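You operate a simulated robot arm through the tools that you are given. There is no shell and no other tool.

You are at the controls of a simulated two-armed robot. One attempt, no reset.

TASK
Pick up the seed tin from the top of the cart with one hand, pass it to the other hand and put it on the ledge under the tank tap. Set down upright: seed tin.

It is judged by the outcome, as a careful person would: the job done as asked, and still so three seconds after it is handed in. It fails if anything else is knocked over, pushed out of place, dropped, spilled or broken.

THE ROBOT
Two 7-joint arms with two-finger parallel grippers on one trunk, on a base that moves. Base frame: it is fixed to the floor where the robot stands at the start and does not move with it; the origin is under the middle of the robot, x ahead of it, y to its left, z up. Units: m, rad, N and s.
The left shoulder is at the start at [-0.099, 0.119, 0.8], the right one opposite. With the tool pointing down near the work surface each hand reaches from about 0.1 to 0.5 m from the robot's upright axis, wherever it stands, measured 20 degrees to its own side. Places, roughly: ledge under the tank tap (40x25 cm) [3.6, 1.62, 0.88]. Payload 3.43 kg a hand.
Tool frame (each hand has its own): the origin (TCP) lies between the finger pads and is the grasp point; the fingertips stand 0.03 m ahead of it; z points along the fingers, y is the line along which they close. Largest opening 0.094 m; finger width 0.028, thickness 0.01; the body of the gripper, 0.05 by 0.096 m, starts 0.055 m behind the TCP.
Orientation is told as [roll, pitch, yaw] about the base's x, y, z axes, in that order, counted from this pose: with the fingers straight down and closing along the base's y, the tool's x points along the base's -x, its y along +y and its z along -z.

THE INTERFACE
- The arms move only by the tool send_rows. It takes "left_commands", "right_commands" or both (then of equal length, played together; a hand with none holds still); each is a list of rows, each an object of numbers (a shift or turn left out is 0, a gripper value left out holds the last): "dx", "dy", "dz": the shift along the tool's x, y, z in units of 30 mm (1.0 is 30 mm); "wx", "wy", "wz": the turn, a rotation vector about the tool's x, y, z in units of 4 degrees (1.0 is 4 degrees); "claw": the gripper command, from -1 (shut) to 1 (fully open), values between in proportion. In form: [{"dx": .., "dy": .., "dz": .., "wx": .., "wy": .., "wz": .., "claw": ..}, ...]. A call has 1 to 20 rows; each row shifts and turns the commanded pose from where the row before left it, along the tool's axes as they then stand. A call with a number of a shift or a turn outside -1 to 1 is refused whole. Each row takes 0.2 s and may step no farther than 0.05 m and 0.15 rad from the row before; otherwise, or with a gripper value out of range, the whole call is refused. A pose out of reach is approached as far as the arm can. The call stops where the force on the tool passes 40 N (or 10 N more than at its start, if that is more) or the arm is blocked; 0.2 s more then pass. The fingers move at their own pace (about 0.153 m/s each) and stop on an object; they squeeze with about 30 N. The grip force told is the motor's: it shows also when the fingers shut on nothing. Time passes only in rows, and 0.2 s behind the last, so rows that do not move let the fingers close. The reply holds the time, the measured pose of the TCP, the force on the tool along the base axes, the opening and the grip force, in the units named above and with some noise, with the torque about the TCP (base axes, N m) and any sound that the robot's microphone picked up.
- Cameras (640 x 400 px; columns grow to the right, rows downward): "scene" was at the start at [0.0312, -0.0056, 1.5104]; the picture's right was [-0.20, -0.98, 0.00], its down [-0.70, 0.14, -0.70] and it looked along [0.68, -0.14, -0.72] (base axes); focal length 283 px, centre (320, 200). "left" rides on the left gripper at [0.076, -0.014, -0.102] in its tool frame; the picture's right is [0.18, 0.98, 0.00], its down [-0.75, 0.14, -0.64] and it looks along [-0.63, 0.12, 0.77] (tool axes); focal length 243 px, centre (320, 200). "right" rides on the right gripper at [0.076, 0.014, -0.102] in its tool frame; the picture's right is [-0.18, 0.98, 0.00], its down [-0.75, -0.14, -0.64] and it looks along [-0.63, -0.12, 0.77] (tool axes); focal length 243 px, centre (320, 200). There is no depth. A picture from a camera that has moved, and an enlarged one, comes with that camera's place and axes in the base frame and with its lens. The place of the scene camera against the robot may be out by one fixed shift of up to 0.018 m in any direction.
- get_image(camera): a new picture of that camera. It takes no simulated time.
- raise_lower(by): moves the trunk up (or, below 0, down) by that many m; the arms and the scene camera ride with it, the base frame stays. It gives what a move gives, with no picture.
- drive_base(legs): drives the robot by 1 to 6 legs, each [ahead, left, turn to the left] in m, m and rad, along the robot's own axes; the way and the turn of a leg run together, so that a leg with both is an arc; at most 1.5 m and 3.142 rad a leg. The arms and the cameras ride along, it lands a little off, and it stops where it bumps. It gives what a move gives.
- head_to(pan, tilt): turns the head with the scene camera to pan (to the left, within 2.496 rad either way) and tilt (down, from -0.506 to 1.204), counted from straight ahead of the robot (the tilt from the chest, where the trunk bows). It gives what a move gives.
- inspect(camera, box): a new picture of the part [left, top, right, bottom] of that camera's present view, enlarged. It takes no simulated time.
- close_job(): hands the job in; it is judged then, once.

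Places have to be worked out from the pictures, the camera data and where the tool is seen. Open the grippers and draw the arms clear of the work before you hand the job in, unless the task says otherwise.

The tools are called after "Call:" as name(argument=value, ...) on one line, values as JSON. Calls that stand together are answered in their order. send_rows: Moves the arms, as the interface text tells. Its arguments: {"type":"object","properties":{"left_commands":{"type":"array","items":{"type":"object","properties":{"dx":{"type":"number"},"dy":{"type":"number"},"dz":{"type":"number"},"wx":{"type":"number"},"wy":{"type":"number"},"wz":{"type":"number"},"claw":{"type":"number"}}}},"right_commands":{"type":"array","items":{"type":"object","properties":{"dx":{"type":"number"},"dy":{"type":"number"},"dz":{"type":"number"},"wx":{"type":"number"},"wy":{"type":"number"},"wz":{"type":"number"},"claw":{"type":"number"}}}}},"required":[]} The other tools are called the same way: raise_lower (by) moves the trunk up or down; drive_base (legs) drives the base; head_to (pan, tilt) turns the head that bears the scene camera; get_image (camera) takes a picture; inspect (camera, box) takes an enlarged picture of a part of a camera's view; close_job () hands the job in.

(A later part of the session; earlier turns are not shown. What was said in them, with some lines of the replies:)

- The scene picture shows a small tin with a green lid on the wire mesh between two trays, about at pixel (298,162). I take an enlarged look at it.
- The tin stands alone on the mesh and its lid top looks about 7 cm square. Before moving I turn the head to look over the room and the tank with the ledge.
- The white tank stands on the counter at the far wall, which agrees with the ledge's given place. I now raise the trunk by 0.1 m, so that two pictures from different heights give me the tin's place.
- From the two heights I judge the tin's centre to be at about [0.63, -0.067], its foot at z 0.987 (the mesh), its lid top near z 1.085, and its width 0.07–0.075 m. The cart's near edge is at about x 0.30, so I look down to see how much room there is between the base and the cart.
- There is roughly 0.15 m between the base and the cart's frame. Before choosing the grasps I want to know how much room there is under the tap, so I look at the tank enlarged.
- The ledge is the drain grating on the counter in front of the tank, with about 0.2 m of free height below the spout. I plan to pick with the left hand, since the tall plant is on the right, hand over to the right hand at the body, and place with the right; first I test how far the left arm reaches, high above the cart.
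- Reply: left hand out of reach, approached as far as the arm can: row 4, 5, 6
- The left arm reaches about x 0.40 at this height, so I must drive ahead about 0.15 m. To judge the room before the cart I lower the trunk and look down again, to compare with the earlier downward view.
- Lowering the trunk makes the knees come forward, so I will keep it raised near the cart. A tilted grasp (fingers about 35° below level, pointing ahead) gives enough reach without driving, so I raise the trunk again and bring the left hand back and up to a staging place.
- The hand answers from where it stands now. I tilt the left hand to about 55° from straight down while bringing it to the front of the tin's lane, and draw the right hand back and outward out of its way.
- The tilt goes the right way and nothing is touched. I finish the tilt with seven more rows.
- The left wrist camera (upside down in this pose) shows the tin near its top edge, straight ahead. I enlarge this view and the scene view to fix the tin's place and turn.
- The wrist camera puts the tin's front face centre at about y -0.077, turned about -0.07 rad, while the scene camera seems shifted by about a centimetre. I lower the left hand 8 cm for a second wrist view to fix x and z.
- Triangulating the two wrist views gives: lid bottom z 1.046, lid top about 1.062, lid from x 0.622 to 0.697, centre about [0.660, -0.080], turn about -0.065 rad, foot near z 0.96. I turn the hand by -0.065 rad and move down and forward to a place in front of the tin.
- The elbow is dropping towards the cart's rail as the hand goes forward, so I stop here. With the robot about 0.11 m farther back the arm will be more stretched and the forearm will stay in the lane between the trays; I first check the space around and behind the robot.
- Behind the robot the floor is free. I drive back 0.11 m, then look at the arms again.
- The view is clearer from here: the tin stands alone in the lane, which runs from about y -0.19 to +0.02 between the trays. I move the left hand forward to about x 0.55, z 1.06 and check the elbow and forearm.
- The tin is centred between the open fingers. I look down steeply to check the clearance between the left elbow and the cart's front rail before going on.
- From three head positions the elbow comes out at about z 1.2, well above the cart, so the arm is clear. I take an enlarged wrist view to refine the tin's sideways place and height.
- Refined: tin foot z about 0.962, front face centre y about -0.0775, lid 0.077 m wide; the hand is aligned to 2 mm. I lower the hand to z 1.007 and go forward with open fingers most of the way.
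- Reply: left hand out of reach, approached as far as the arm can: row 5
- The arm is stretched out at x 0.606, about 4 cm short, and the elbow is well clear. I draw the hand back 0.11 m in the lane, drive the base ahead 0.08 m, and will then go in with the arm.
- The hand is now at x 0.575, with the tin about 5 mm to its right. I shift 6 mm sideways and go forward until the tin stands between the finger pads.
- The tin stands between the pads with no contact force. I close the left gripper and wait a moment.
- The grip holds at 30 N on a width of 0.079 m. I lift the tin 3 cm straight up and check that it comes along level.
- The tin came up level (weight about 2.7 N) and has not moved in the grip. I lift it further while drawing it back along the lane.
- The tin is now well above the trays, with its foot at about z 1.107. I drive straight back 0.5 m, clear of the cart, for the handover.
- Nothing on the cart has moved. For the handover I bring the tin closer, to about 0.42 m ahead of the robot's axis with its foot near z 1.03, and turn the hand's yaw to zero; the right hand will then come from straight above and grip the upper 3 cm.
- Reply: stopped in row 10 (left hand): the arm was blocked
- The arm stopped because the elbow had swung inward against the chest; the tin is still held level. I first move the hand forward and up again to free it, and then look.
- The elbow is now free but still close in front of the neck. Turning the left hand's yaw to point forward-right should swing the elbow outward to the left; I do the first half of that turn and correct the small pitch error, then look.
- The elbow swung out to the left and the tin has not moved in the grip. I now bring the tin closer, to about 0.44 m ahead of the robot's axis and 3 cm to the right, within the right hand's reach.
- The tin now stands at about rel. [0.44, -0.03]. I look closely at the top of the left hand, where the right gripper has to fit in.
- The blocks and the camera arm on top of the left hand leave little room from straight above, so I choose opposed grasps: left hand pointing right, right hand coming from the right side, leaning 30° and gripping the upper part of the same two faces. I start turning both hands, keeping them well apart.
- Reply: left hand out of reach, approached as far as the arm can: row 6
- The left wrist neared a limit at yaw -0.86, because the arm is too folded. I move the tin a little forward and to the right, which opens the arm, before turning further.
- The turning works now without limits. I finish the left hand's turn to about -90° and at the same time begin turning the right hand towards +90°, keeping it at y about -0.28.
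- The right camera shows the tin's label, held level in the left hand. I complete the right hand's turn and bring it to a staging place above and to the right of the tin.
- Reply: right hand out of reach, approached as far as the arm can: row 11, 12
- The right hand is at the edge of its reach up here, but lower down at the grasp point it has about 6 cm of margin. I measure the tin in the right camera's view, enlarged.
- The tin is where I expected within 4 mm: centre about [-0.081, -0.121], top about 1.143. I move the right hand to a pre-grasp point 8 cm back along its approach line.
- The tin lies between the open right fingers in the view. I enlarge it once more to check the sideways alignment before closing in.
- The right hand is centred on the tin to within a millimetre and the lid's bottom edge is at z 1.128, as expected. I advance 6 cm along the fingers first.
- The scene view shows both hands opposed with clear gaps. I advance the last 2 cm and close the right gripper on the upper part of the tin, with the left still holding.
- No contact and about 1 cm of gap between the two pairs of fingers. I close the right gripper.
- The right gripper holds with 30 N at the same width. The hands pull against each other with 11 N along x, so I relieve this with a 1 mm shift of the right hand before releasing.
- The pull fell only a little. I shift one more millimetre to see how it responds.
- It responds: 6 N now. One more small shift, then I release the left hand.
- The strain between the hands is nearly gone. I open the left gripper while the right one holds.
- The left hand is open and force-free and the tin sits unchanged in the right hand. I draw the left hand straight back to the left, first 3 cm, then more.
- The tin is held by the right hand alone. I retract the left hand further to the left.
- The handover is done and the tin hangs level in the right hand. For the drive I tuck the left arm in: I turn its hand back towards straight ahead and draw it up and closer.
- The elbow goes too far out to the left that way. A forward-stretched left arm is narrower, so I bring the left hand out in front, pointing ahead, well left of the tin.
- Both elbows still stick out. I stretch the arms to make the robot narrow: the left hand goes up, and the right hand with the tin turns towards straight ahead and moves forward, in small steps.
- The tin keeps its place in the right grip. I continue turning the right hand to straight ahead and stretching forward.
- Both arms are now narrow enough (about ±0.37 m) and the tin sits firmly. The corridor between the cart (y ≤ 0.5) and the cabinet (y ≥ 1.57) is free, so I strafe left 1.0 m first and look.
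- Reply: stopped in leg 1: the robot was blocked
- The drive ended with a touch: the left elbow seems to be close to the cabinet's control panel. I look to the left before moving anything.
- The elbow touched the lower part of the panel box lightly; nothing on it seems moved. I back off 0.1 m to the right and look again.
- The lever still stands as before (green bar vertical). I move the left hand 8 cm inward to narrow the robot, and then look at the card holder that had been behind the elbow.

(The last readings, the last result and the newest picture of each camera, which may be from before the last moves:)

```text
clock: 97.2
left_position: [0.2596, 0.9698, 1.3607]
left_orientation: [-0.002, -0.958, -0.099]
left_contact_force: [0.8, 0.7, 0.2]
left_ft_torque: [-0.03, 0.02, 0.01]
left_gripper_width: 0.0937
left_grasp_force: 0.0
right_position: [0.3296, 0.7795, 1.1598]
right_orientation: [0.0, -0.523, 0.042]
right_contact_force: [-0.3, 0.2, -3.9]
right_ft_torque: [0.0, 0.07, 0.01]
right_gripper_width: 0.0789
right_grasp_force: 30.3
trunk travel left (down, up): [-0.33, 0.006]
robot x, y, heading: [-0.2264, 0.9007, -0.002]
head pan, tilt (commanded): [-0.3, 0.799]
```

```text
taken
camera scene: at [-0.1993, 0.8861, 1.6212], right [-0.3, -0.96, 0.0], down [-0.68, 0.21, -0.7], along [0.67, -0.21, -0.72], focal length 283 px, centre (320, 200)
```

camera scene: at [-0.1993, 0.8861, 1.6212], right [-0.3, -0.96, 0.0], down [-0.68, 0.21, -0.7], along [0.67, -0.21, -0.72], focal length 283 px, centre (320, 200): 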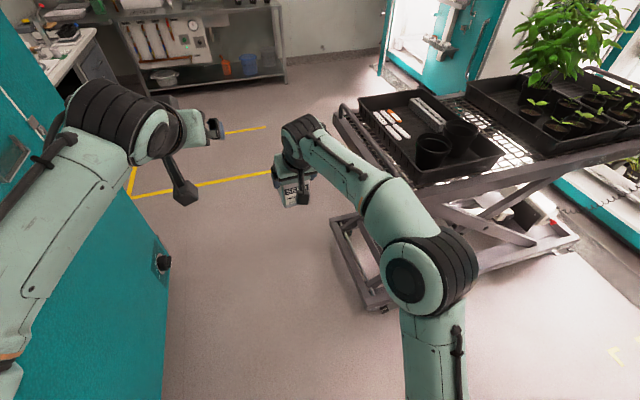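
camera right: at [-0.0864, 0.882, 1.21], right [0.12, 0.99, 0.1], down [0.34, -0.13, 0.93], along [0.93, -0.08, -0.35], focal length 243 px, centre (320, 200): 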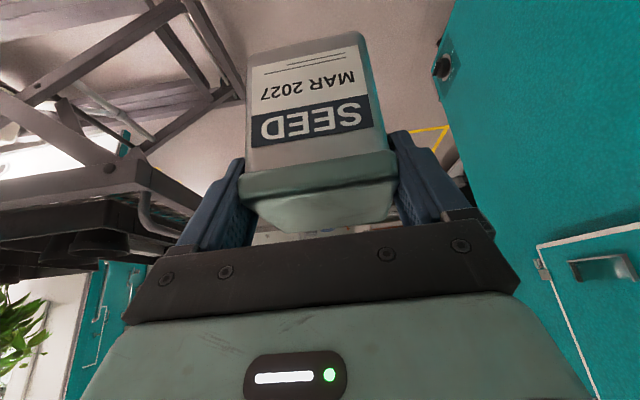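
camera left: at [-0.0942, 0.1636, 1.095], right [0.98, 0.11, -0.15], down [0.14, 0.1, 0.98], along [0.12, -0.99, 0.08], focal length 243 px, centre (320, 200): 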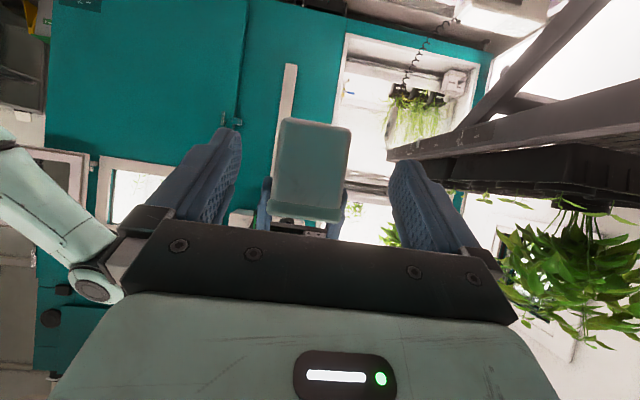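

The cards and the lever are all in place. With the left hand drawn in I can keep to the middle: I drive ahead past the panel with a slight shift to the left, then on past the cart.

Call:
head_to(pan=0.0, tilt=0.6)

Call:
drive_base(legs=[[0.35, 0.05, 0]])

Call:
get_image(camera="scene")

```text
clock: 98.0
left_position: [0.2598, 0.969, 1.3596]
left_orientation: [-0.002, -0.959, -0.102]
left_contact_force: [-0.2, -0.5, 0.0]
left_ft_torque: [0.0, 0.03, 0.0]
left_gripper_width: 0.094
left_grasp_force: 0.0
right_position: [0.3297, 0.7791, 1.1608]
right_orientation: [0.0, -0.524, 0.042]
right_contact_force: [0.0, 0.8, -1.9]
right_ft_torque: [0.03, 0.08, -0.02]
right_gripper_width: 0.0793
right_grasp_force: 29.6
trunk travel left (down, up): [-0.33, 0.006]
robot x, y, heading: [-0.2285, 0.8989, 0.0]
head pan, tilt (commanded): [0.0, 0.6]
```

```text
clock: 100.2
left_position: [0.6081, 1.0192, 1.3603]
left_orientation: [0.0, -0.961, -0.1]
left_contact_force: [0.0, -0.7, -0.3]
left_ft_torque: [0.0, -0.01, 0.03]
left_gripper_width: 0.0941
left_grasp_force: 0.0
right_position: [0.6781, 0.8306, 1.1608]
right_orientation: [0.001, -0.524, 0.044]
right_contact_force: [-0.5, -0.3, -1.7]
right_ft_torque: [-0.03, 0.04, 0.0]
right_gripper_width: 0.0791
right_grasp_force: 29.7
trunk travel left (down, up): [-0.33, 0.006]
robot x, y, heading: [0.124, 0.9522, 0.003]
head pan, tilt (commanded): [0.0, 0.6]
```

```text
taken
camera scene: at [0.1606, 0.9597, 1.6379], right [0.0, -1.0, 0.0], down [-0.56, 0.0, -0.83], along [0.83, 0.0, -0.56], focal length 283 px, centre (320, 200)
```

scene: 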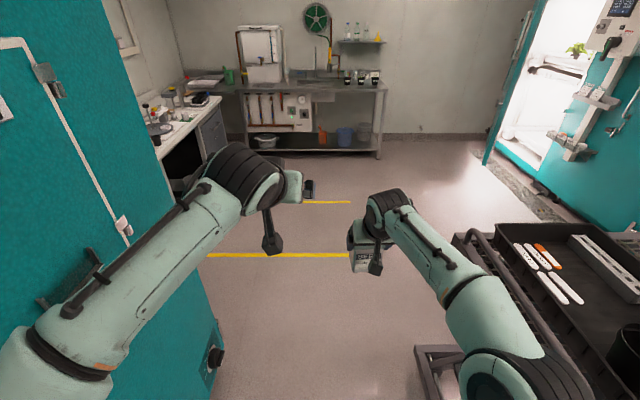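

The way ahead is clear on both sides. I drive on 1.3 m, beyond the cart and the cabinet.

Call:
drive_base(legs=[[1.3, 0.03, 0]])

Call:
get_image(camera="scene")

Call:
get_image(camera="right")

```text
clock: 106.7
left_position: [1.9, 1.0411, 1.3599]
left_orientation: [-0.002, -0.96, -0.106]
left_contact_force: [-0.9, -0.7, -0.4]
left_ft_torque: [0.0, -0.01, -0.02]
left_gripper_width: 0.0939
left_grasp_force: 0.0
right_position: [1.9706, 0.8529, 1.1613]
right_orientation: [0.001, -0.525, 0.035]
right_contact_force: [0.4, 0.6, -2.3]
right_ft_torque: [0.02, 0.03, 0.03]
right_gripper_width: 0.079
right_grasp_force: 29.7
trunk travel left (down, up): [-0.33, 0.006]
robot x, y, heading: [1.4166, 0.9733, -0.004]
head pan, tilt (commanded): [0.0, 0.6]
```

```text
taken
camera scene: at [1.4522, 0.9847, 1.638], right [-0.01, -1.0, 0.0], down [-0.56, 0.0, -0.83], along [0.83, -0.01, -0.56], focal length 283 px, centre (320, 200)
```

scene: 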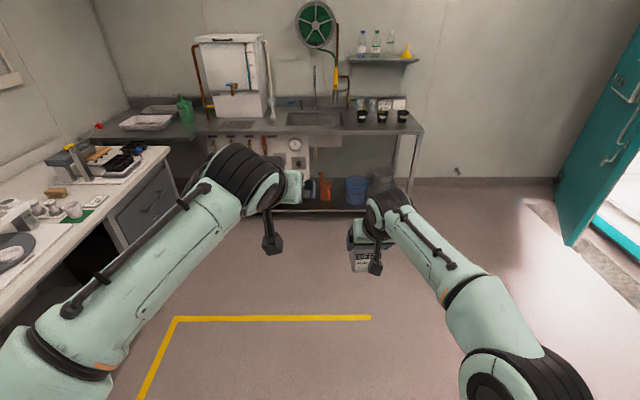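

```text
taken
camera right: at [1.852, 0.8617, 1.2104], right [0.12, 0.99, 0.09], down [0.34, -0.13, 0.93], along [0.93, -0.09, -0.35], focal length 243 px, centre (320, 200)
```

right: 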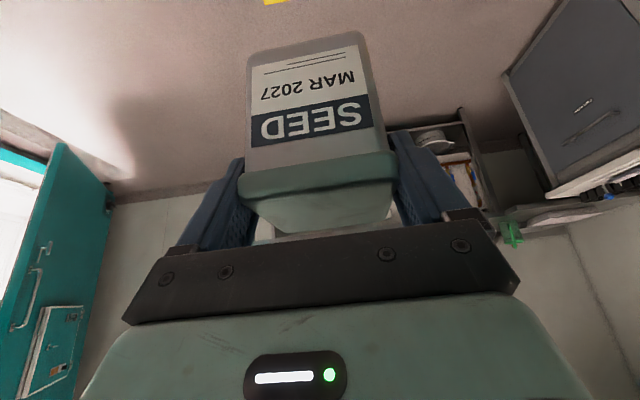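

The way to the counter is free; its front edge is at about x 3.44, and the bench on the left ends at about [3.17, 1.95]. I drive to about [2.6, 1.27] and turn left 0.38 rad to face the tank, then look closely.

Call:
drive_base(legs=[[1.15, 0.3, 0], [0, 0, 0.38]])

Call:
head_to(pan=0.0, tilt=0.55)

Call:
get_image(camera="scene")

Call:
get_image(camera="left")

```text
clock: 114.0
left_position: [3.0039, 1.5086, 1.362]
left_orientation: [-0.003, -0.959, 0.271]
left_contact_force: [0.0, -0.1, 0.5]
left_ft_torque: [0.04, 0.02, -0.01]
left_gripper_width: 0.0941
left_grasp_force: 0.1
right_position: [3.1391, 1.3573, 1.1608]
right_orientation: [0.001, -0.521, 0.412]
right_contact_force: [0.6, 0.4, -2.2]
right_ft_torque: [-0.01, 0.06, 0.0]
right_gripper_width: 0.0788
right_grasp_force: 29.6
trunk travel left (down, up): [-0.33, 0.006]
robot x, y, heading: [2.5775, 1.266, 0.368]
head pan, tilt (commanded): [0.0, 0.6]
```

```text
clock: 114.6
left_position: [3.003, 1.5093, 1.3616]
left_orientation: [-0.001, -0.959, 0.27]
left_contact_force: [0.3, 0.6, 0.1]
left_ft_torque: [0.03, 0.02, 0.0]
left_gripper_width: 0.0939
left_grasp_force: 0.0
right_position: [3.1383, 1.3585, 1.1607]
right_orientation: [0.0, -0.523, 0.411]
right_contact_force: [-0.2, 0.9, -2.4]
right_ft_torque: [0.01, 0.03, -0.01]
right_gripper_width: 0.0789
right_grasp_force: 29.8
trunk travel left (down, up): [-0.33, 0.006]
robot x, y, heading: [2.5728, 1.2677, 0.37]
head pan, tilt (commanded): [0.0, 0.55]
```

```text
taken
camera scene: at [2.6123, 1.2943, 1.6425], right [0.36, -0.93, 0.0], down [-0.49, -0.19, -0.85], along [0.79, 0.31, -0.52], focal length 283 px, centre (320, 200)
```

scene: 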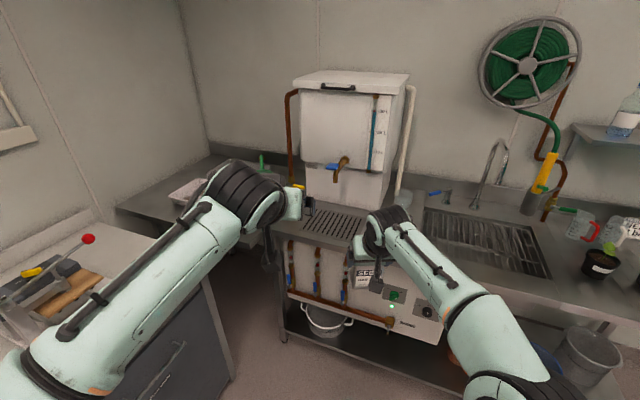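

```text
taken
camera left: at [2.8834, 1.4617, 1.3561], right [-0.36, 0.92, -0.15], down [-0.13, 0.11, 0.99], along [0.92, 0.38, 0.08], focal length 243 px, centre (320, 200)
```

left: 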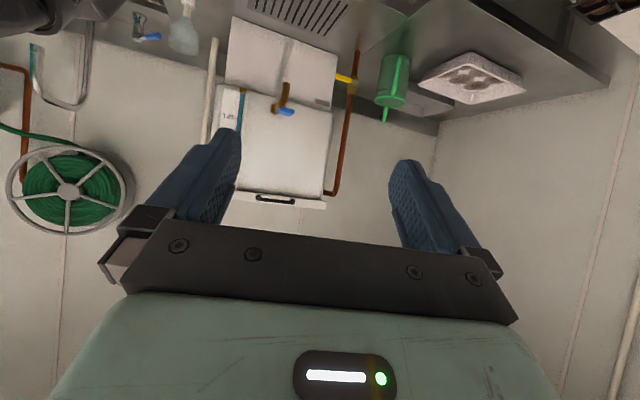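

Now the grating, the tap and its surroundings are well in view. I enlarge the ledge area in both cameras.

Call:
inspect(camera="scene", box=[270, 130, 430, 270])

Call:
inspect(camera="left", box=[130, 0, 410, 140])

```text
2.86 times, centred on (350, 200) of scene
camera zoom: at [2.6123, 1.2943, 1.6425], right [0.36, -0.93, 0.0], down [-0.49, -0.19, -0.85], along [0.79, 0.31, -0.52], focal length 809 px, centre (234, 200)
```

zoom: 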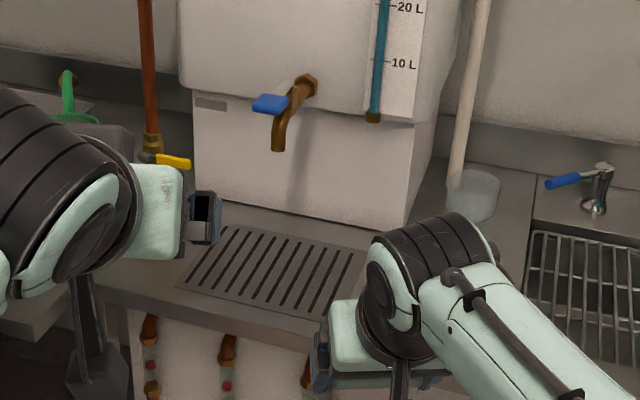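

```text
2.29 times, centred on (270, 70) of left
camera zoom: at [2.8834, 1.4617, 1.3561], right [-0.36, 0.92, -0.15], down [-0.13, 0.11, 0.99], along [0.92, 0.38, 0.08], focal length 555 px, centre (434, 497)
```

zoom: 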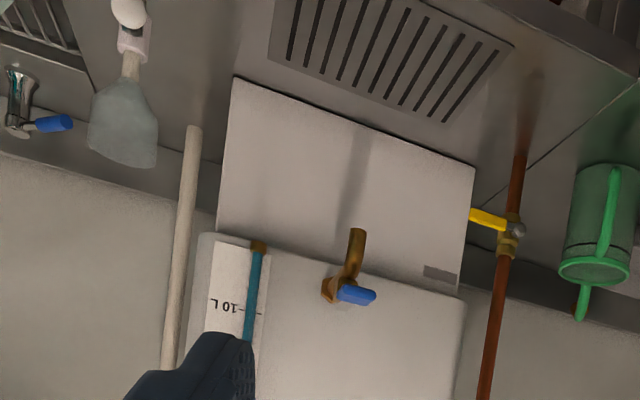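

The grating spans about x 3.50–3.69, y 1.48–1.73 at z 0.88; the spout's mouth is at about [3.665, 1.62, 1.06], so a tin set at about [3.58, 1.61] is free of it with my hand leaning back. I drive closer: 0.40 m ahead and 0.08 m left, with the tin high.

Call:
drive_base(legs=[[0.4, 0.08, 0]])

Call:
get_image(camera="scene")

Call:
get_image(camera="right")

Call:
get_image(camera="left")

```text
clock: 117.1
left_position: [3.349, 1.7243, 1.3594]
left_orientation: [-0.003, -0.958, 0.265]
left_contact_force: [0.2, -0.2, 0.1]
left_ft_torque: [-0.03, 0.01, 0.0]
left_gripper_width: 0.0939
left_grasp_force: 0.0
right_position: [3.4835, 1.5738, 1.1599]
right_orientation: [0.001, -0.523, 0.407]
right_contact_force: [-0.1, -0.3, -2.6]
right_ft_torque: [-0.04, 0.01, -0.02]
right_gripper_width: 0.079
right_grasp_force: 29.9
trunk travel left (down, up): [-0.33, 0.006]
robot x, y, heading: [2.9198, 1.4852, 0.367]
head pan, tilt (commanded): [0.0, 0.55]
```

```text
taken
camera scene: at [2.9568, 1.5117, 1.6424], right [0.36, -0.93, 0.0], down [-0.49, -0.19, -0.85], along [0.8, 0.3, -0.52], focal length 283 px, centre (320, 200)
```

scene: 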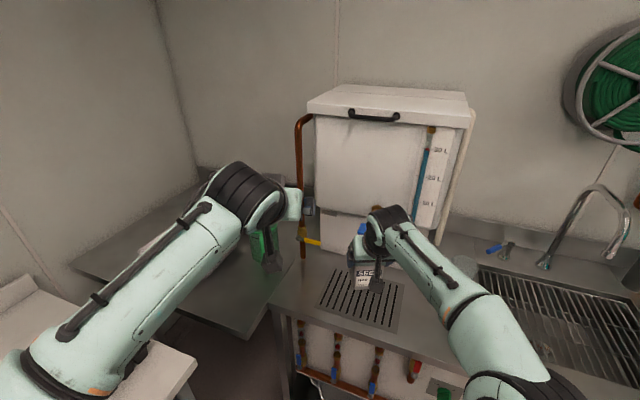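

```text
taken
camera right: at [3.3691, 1.5395, 1.2103], right [-0.24, 0.97, 0.09], down [0.36, 0.0, 0.93], along [0.9, 0.26, -0.35], focal length 243 px, centre (320, 200)
```

right: 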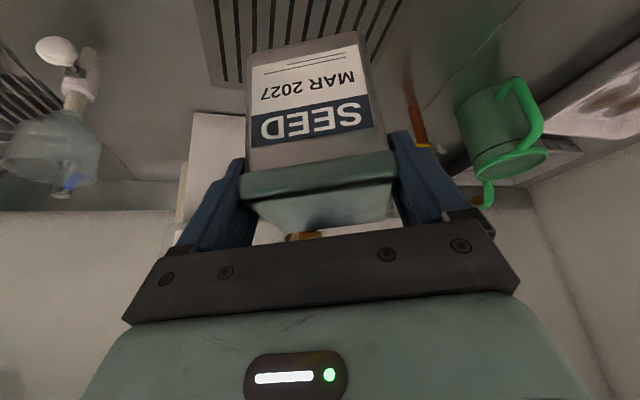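

```text
taken
camera left: at [3.2288, 1.6774, 1.3559], right [-0.36, 0.92, -0.15], down [-0.13, 0.11, 0.99], along [0.93, 0.37, 0.08], focal length 243 px, centre (320, 200)
```

left: 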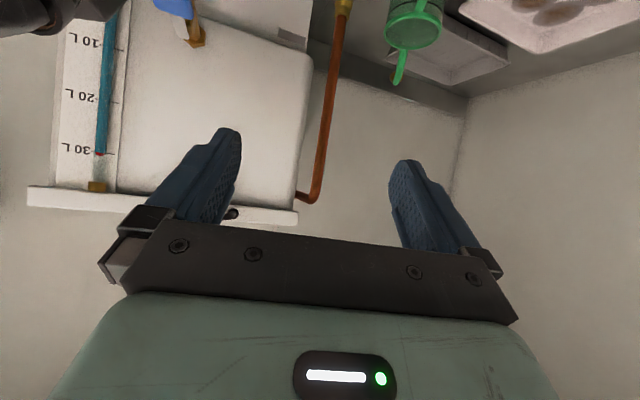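

The tin is now above the grating's near part, at about [3.504, 1.583], foot near z 1.073. I lower it 10 cm first and check.

Call:
send_rows(right_commands=[{"dx": 0.417, "dz": 0.722}, {"dx": 0.417, "dz": 0.722}, {"dx": 0.417, "dz": 0.722}, {"dx": 0.417, "dz": 0.722}])

Call:
get_image(camera="scene")

Call:
get_image(camera="right")

```text
clock: 118.1
left_position: [3.3486, 1.7251, 1.3599]
left_orientation: [-0.002, -0.96, 0.265]
left_contact_force: [0.7, -0.2, 0.2]
left_ft_torque: [-0.02, 0.0, 0.01]
left_gripper_width: 0.0941
left_grasp_force: 0.0
right_position: [3.4841, 1.573, 1.0595]
right_orientation: [0.002, -0.522, 0.405]
right_contact_force: [-0.4, 0.1, -2.0]
right_ft_torque: [-0.05, 0.01, -0.01]
right_gripper_width: 0.0793
right_grasp_force: 29.8
trunk travel left (down, up): [-0.33, 0.006]
robot x, y, heading: [2.9203, 1.4859, 0.36]
head pan, tilt (commanded): [0.0, 0.55]
```

```text
taken
camera scene: at [2.9572, 1.5118, 1.6425], right [0.36, -0.93, 0.0], down [-0.49, -0.19, -0.85], along [0.8, 0.3, -0.52], focal length 283 px, centre (320, 200)
```

scene: 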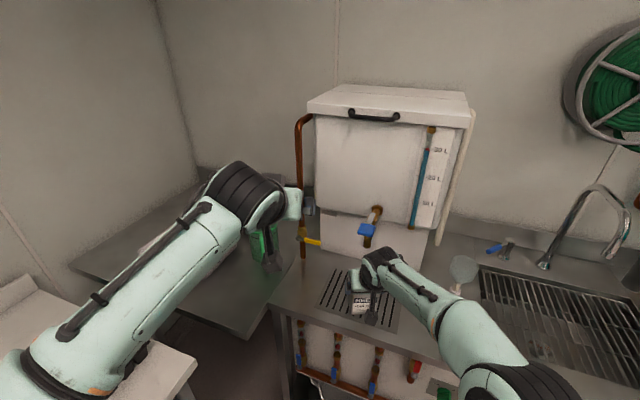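

```text
taken
camera right: at [3.3702, 1.5399, 1.1099], right [-0.24, 0.97, 0.09], down [0.36, 0.0, 0.93], along [0.9, 0.26, -0.35], focal length 243 px, centre (320, 200)
```

right: 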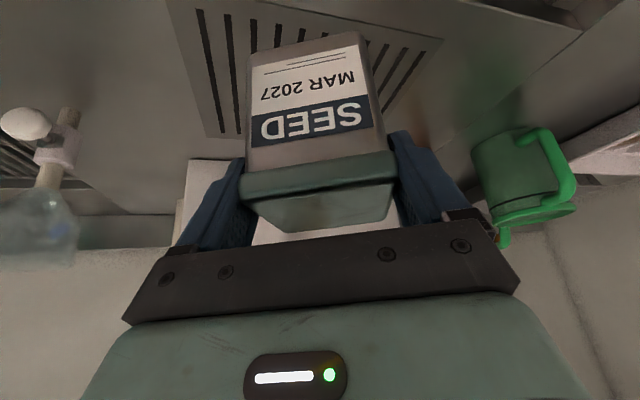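

The right camera confirms the grating at x 3.50–3.70, y 1.475–1.73. I lower another 5 cm so the tin's top stays below the spout, then move forward to the middle of the grating.

Call:
send_rows(right_commands=[{"dx": 0.417, "dz": 0.722}, {"dx": 0.417, "dz": 0.722}, {"dx": -0.509, "dy": -0.085, "dz": 0.294}, {"dx": -0.509, "dy": -0.085, "dz": 0.294}, {"dx": -0.509, "dy": -0.085, "dz": 0.294}, {"dx": -0.509, "dy": -0.085, "dz": 0.294}, {"dx": -0.509, "dy": -0.085, "dz": 0.294}])

Call:
get_image(camera="right")

Call:
inspect(camera="scene", box=[280, 180, 480, 350])

```text
clock: 119.7
left_position: [3.3492, 1.7243, 1.3607]
left_orientation: [-0.003, -0.96, 0.265]
left_contact_force: [0.0, -0.3, -1.1]
left_ft_torque: [0.03, 0.01, -0.01]
left_gripper_width: 0.0941
left_grasp_force: 0.0
right_position: [3.5708, 1.5963, 1.0106]
right_orientation: [0.003, -0.523, 0.407]
right_contact_force: [-0.3, -0.1, -2.0]
right_ft_torque: [-0.04, 0.02, -0.02]
right_gripper_width: 0.0789
right_grasp_force: 29.9
trunk travel left (down, up): [-0.33, 0.006]
robot x, y, heading: [2.9183, 1.487, 0.365]
head pan, tilt (commanded): [0.0, 0.55]
```

```text
taken
camera right: at [3.4566, 1.5624, 1.0602], right [-0.24, 0.97, 0.09], down [0.36, 0.0, 0.93], along [0.9, 0.26, -0.35], focal length 243 px, centre (320, 200)
```

right: 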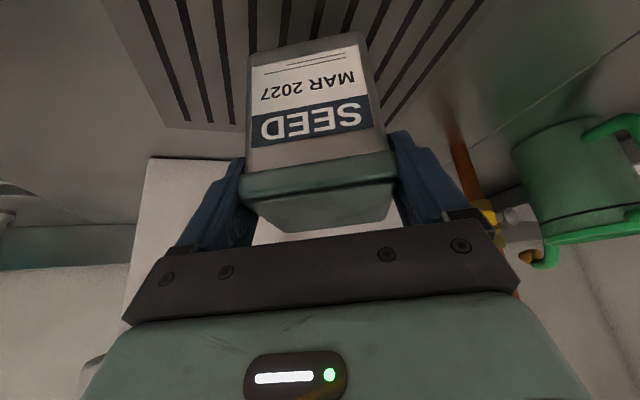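

```text
2.35 times, centred on (380, 265) of scene
camera zoom: at [2.9577, 1.512, 1.6426], right [0.36, -0.93, 0.0], down [-0.49, -0.19, -0.85], along [0.8, 0.3, -0.52], focal length 666 px, centre (179, 47)
```

zoom: 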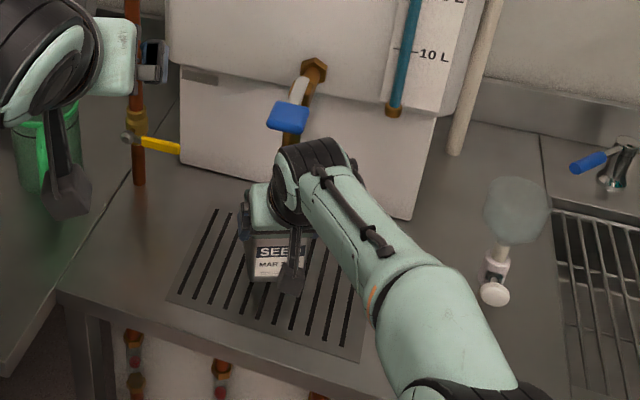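

The tin is above the middle of the grating, its foot about 4.5 cm up, and the hand is clear of the tap. I lower it 3.3 cm gently.

Call:
send_rows(right_commands=[{"dx": 0.183, "dz": 0.318}, {"dx": 0.183, "dz": 0.318}, {"dx": 0.183, "dz": 0.318}])

Call:
get_image(camera="right")

Call:
inspect(camera="right", box=[200, 0, 420, 120])

```text
clock: 120.5
left_position: [3.3483, 1.7245, 1.3612]
left_orientation: [-0.002, -0.96, 0.265]
left_contact_force: [0.3, -0.5, -0.7]
left_ft_torque: [0.02, 0.0, -0.01]
left_gripper_width: 0.0938
left_grasp_force: 0.1
right_position: [3.5703, 1.5959, 0.9779]
right_orientation: [-0.001, -0.524, 0.406]
right_contact_force: [0.4, -0.2, -1.4]
right_ft_torque: [0.01, 0.08, 0.02]
right_gripper_width: 0.079
right_grasp_force: 30.6
trunk travel left (down, up): [-0.33, 0.006]
robot x, y, heading: [2.9183, 1.4844, 0.366]
head pan, tilt (commanded): [0.0, 0.55]
```

```text
taken
camera right: at [3.4558, 1.563, 1.0273], right [-0.24, 0.97, 0.09], down [0.36, 0.0, 0.93], along [0.9, 0.26, -0.35], focal length 243 px, centre (320, 200)
```

right: 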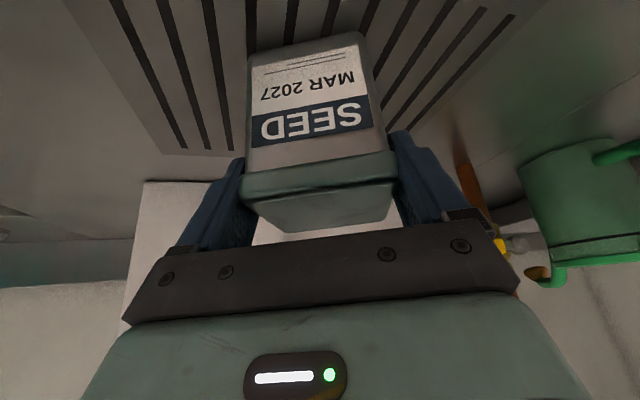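

```text
2.91 times, centred on (310, 60) of right
camera zoom: at [3.4558, 1.563, 1.0273], right [-0.24, 0.97, 0.09], down [0.36, 0.0, 0.93], along [0.9, 0.26, -0.35], focal length 706 px, centre (349, 607)
```

zoom: 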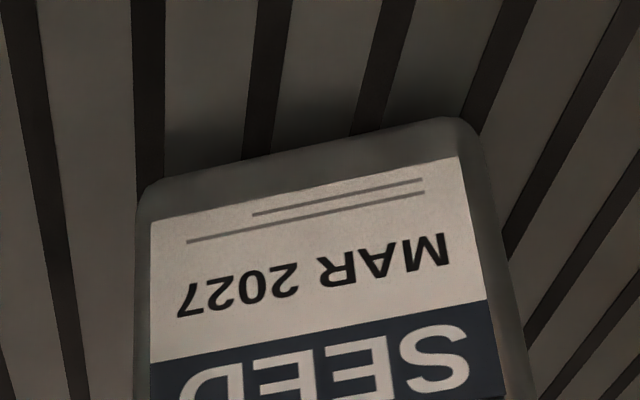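

The contact shadow under the tin is getting close. I lower another 7 mm in small steps and watch the force.

Call:
send_rows(right_commands=[{"dx": 0.058, "dz": 0.101}, {"dx": 0.058, "dz": 0.101}])

Call:
inspect(camera="right", box=[200, 0, 420, 120])

```text
clock: 121.1
left_position: [3.3486, 1.7252, 1.3614]
left_orientation: [-0.001, -0.961, 0.266]
left_contact_force: [-0.2, -0.3, -0.1]
left_ft_torque: [0.0, -0.04, -0.03]
left_gripper_width: 0.0938
left_grasp_force: 0.1
right_position: [3.5699, 1.5957, 0.9731]
right_orientation: [0.0, -0.53, 0.404]
right_contact_force: [-1.8, -1.0, 5.4]
right_ft_torque: [-0.19, -0.2, -0.05]
right_gripper_width: 0.0791
right_grasp_force: 30.1
trunk travel left (down, up): [-0.33, 0.006]
robot x, y, heading: [2.9194, 1.4865, 0.366]
head pan, tilt (commanded): [0.0, 0.55]
```

```text
2.91 times, centred on (310, 60) of right
camera zoom: at [3.456, 1.5626, 1.0222], right [-0.24, 0.97, 0.09], down [0.36, 0.0, 0.93], along [0.9, 0.26, -0.34], focal length 706 px, centre (349, 607)
```

zoom: 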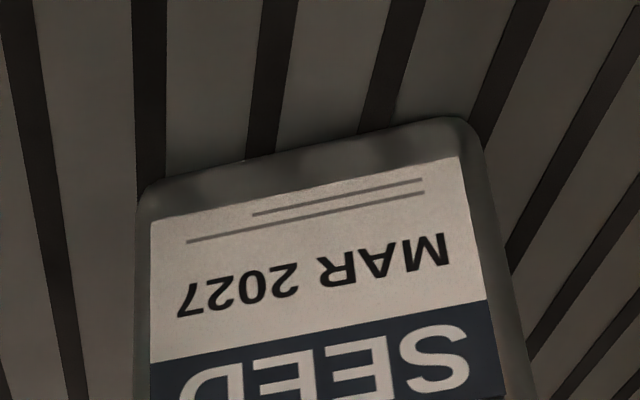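

The tin has touched down (force +5.4 N, the shadow has closed). I ease the press by 1.5 mm and then open the right gripper.

Call:
send_rows(right_commands=[{"dx": -0.025, "dz": -0.043}, {"dx": 0.0}])

```text
clock: 121.7
left_position: [3.3494, 1.7239, 1.3609]
left_orientation: [-0.002, -0.96, 0.265]
left_contact_force: [0.7, 0.2, -0.5]
left_ft_torque: [-0.02, 0.02, 0.01]
left_gripper_width: 0.094
left_grasp_force: 0.1
right_position: [3.5696, 1.5957, 0.973]
right_orientation: [0.001, -0.525, 0.407]
right_contact_force: [2.8, 0.6, 3.3]
right_ft_torque: [-0.01, -0.52, 0.02]
right_gripper_width: 0.079
right_grasp_force: 30.2
trunk travel left (down, up): [-0.33, 0.006]
robot x, y, heading: [2.9164, 1.4867, 0.369]
head pan, tilt (commanded): [0.0, 0.55]
```

The press is down to about 3 N and the hand is back to its grasp angle. I open the right gripper.

Call:
send_rows(right_commands=[{"claw": 1}, {"claw": 1}, {"claw": 1}])

Call:
get_image(camera="right")

Call:
inspect(camera="scene", box=[280, 180, 480, 350])

```text
clock: 122.5
left_position: [3.3487, 1.725, 1.3604]
left_orientation: [-0.002, -0.961, 0.265]
left_contact_force: [0.1, 0.2, -0.1]
left_ft_torque: [-0.01, 0.02, 0.01]
left_gripper_width: 0.0941
left_grasp_force: 0.1
right_position: [3.5706, 1.5964, 0.9724]
right_orientation: [0.001, -0.524, 0.406]
right_contact_force: [0.4, -0.1, -0.4]
right_ft_torque: [-0.01, -0.03, -0.01]
right_gripper_width: 0.0939
right_grasp_force: 0.0
trunk travel left (down, up): [-0.33, 0.006]
robot x, y, heading: [2.9186, 1.4848, 0.368]
head pan, tilt (commanded): [0.0, 0.55]
```

```text
taken
camera right: at [3.4559, 1.5627, 1.0221], right [-0.24, 0.97, 0.09], down [0.36, 0.0, 0.93], along [0.9, 0.26, -0.35], focal length 243 px, centre (320, 200)
```

right: 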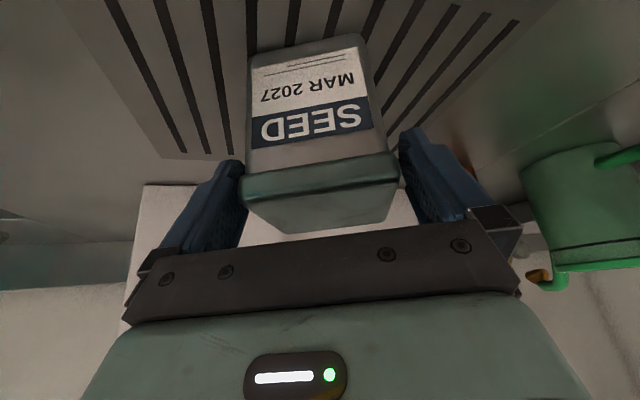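

```text
2.35 times, centred on (380, 265) of scene
camera zoom: at [2.9568, 1.5118, 1.6426], right [0.36, -0.93, 0.0], down [-0.49, -0.19, -0.85], along [0.8, 0.3, -0.52], focal length 666 px, centre (179, 47)
```

zoom: 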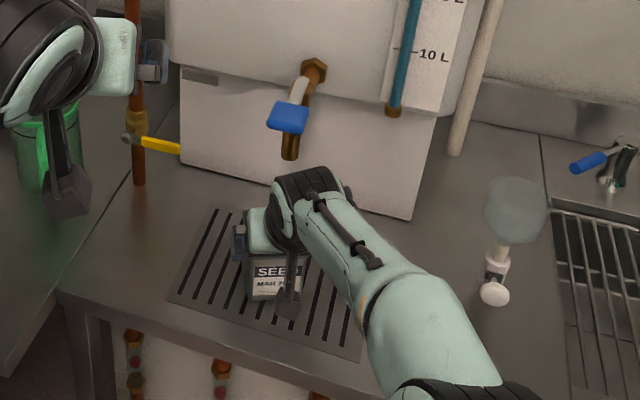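

The tin stands free on the grating between the open fingers, and the hand is force-free. I withdraw the right hand along its fingers, up and back.

Call:
send_rows(right_commands=[{"dz": -0.4}, {"dz": -0.5}, {"dz": -0.6}, {"dz": -0.7}, {"dz": -0.8}])

Call:
get_image(camera="right")

Call:
inspect(camera="scene", box=[280, 180, 480, 350])

```text
clock: 123.7
left_position: [3.3479, 1.7245, 1.3611]
left_orientation: [-0.003, -0.96, 0.265]
left_contact_force: [0.6, -0.1, -0.9]
left_ft_torque: [0.01, -0.02, -0.01]
left_gripper_width: 0.094
left_grasp_force: 0.2
right_position: [3.5276, 1.5784, 1.0508]
right_orientation: [-0.001, -0.524, 0.407]
right_contact_force: [-0.3, 0.4, -0.7]
right_ft_torque: [0.0, -0.01, 0.0]
right_gripper_width: 0.094
right_grasp_force: 0.1
trunk travel left (down, up): [-0.33, 0.006]
robot x, y, heading: [2.9177, 1.4837, 0.365]
head pan, tilt (commanded): [0.0, 0.55]
```

```text
taken
camera right: at [3.4132, 1.5444, 1.1005], right [-0.24, 0.97, 0.09], down [0.36, 0.0, 0.93], along [0.9, 0.26, -0.35], focal length 243 px, centre (320, 200)
```

right: 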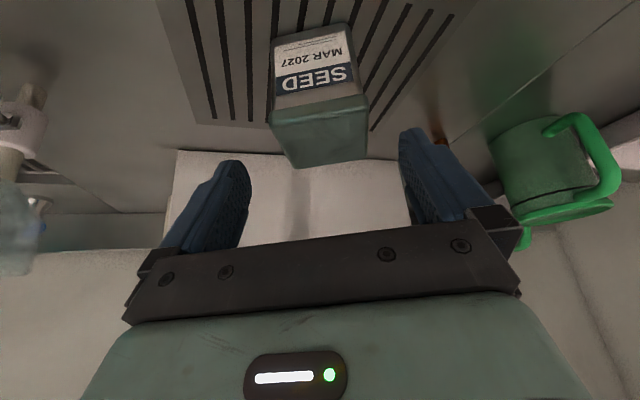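

```text
2.35 times, centred on (380, 265) of scene
camera zoom: at [2.9563, 1.5115, 1.6426], right [0.36, -0.93, 0.0], down [-0.49, -0.19, -0.85], along [0.8, 0.3, -0.52], focal length 666 px, centre (179, 47)
```

zoom: 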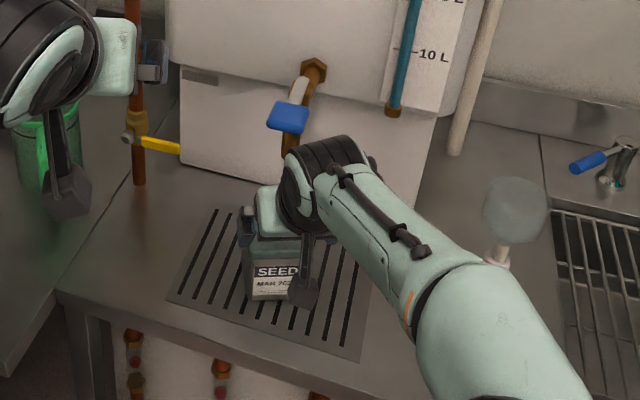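

The tin stands upright in the middle of the grating, untouched by the hand. I raise the hand 5 cm more and drive the base back 0.4 m the way I came.

Call:
send_rows(right_commands=[{"dx": -0.417, "dz": -0.722}, {"dx": -0.417, "dz": -0.722}])

Call:
drive_base(legs=[[-0.4, -0.06, 0]])

Call:
get_image(camera="scene")

Call:
inspect(camera="scene", box=[270, 130, 430, 270])

Call:
get_image(camera="right")

```text
clock: 124.3
left_position: [3.348, 1.7246, 1.3605]
left_orientation: [-0.003, -0.959, 0.265]
left_contact_force: [-0.2, -0.5, -0.2]
left_ft_torque: [-0.01, 0.02, -0.01]
left_gripper_width: 0.0937
left_grasp_force: 0.0
right_position: [3.5269, 1.5784, 1.1012]
right_orientation: [-0.002, -0.524, 0.407]
right_contact_force: [-0.3, 0.2, 0.4]
right_ft_torque: [0.01, 0.01, -0.02]
right_gripper_width: 0.094
right_grasp_force: 0.0
trunk travel left (down, up): [-0.33, 0.006]
robot x, y, heading: [2.9186, 1.4914, 0.365]
head pan, tilt (commanded): [0.0, 0.55]
```

```text
clock: 126.8
left_position: [2.9951, 1.5264, 1.3611]
left_orientation: [-0.003, -0.96, 0.269]
left_contact_force: [-0.4, -1.4, -0.1]
left_ft_torque: [0.05, -0.04, -0.02]
left_gripper_width: 0.094
left_grasp_force: 0.1
right_position: [3.1746, 1.382, 1.1016]
right_orientation: [-0.001, -0.524, 0.409]
right_contact_force: [-0.4, 0.3, -0.6]
right_ft_torque: [0.02, -0.01, -0.01]
right_gripper_width: 0.0941
right_grasp_force: 0.1
trunk travel left (down, up): [-0.33, 0.006]
robot x, y, heading: [2.5662, 1.2832, 0.365]
head pan, tilt (commanded): [0.0, 0.55]
```

```text
taken
camera scene: at [2.6031, 1.3122, 1.6427], right [0.36, -0.93, 0.0], down [-0.49, -0.19, -0.85], along [0.8, 0.31, -0.52], focal length 283 px, centre (320, 200)
```

scene: 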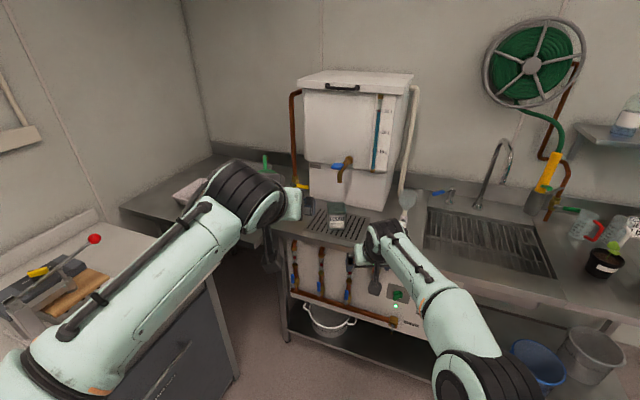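

```text
2.86 times, centred on (350, 200) of scene
camera zoom: at [2.6031, 1.3122, 1.6427], right [0.36, -0.93, 0.0], down [-0.49, -0.19, -0.85], along [0.8, 0.31, -0.52], focal length 809 px, centre (234, 200)
```

zoom: 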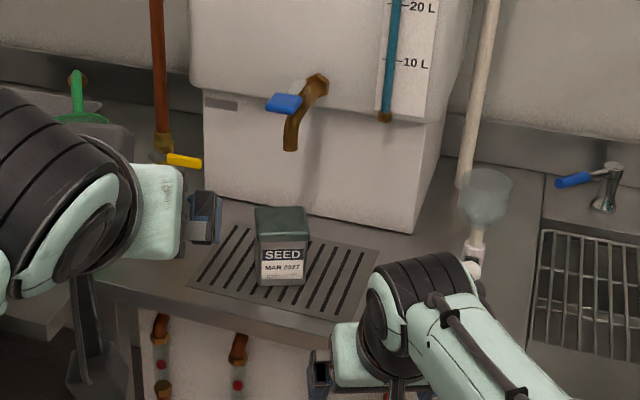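

```text
taken
camera right: at [3.0607, 1.3474, 1.1507], right [-0.25, 0.96, 0.09], down [0.36, 0.0, 0.93], along [0.9, 0.26, -0.35], focal length 243 px, centre (320, 200)
```

right: 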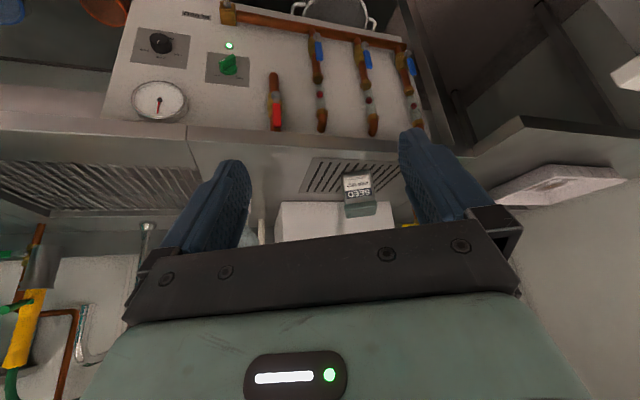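

The tin stands upright on the middle of the grating under the tap, everything around it is as it was, both grippers are open and the arms are clear. I hand the job in.

Call:
close_job()

```text
The job is handed in.
```

The seed tin is standing upright on the grating under the tank tap. The left hand took it off the cart, and I passed it to the right hand in mid-air away from the cart. The right hand then set it down near the middle of the ledge. Both grippers are open and the arms are clear of the counter.

Two stops happened on the way:

- **Elbow against the chest:** before the pass, the left arm stopped because its elbow had swung in against the robot's own chest. The tin stayed level in the grip.
- **Touch on the cabinet:** on the drive over, the left elbow lightly touched the control panel box on the teal cabinet. I backed off and looked. The lever and the three plant cards were still in place, and I saw no damage.

Nothing was knocked over, spilled or moved on the cart, the bench or the counter in any picture I took.
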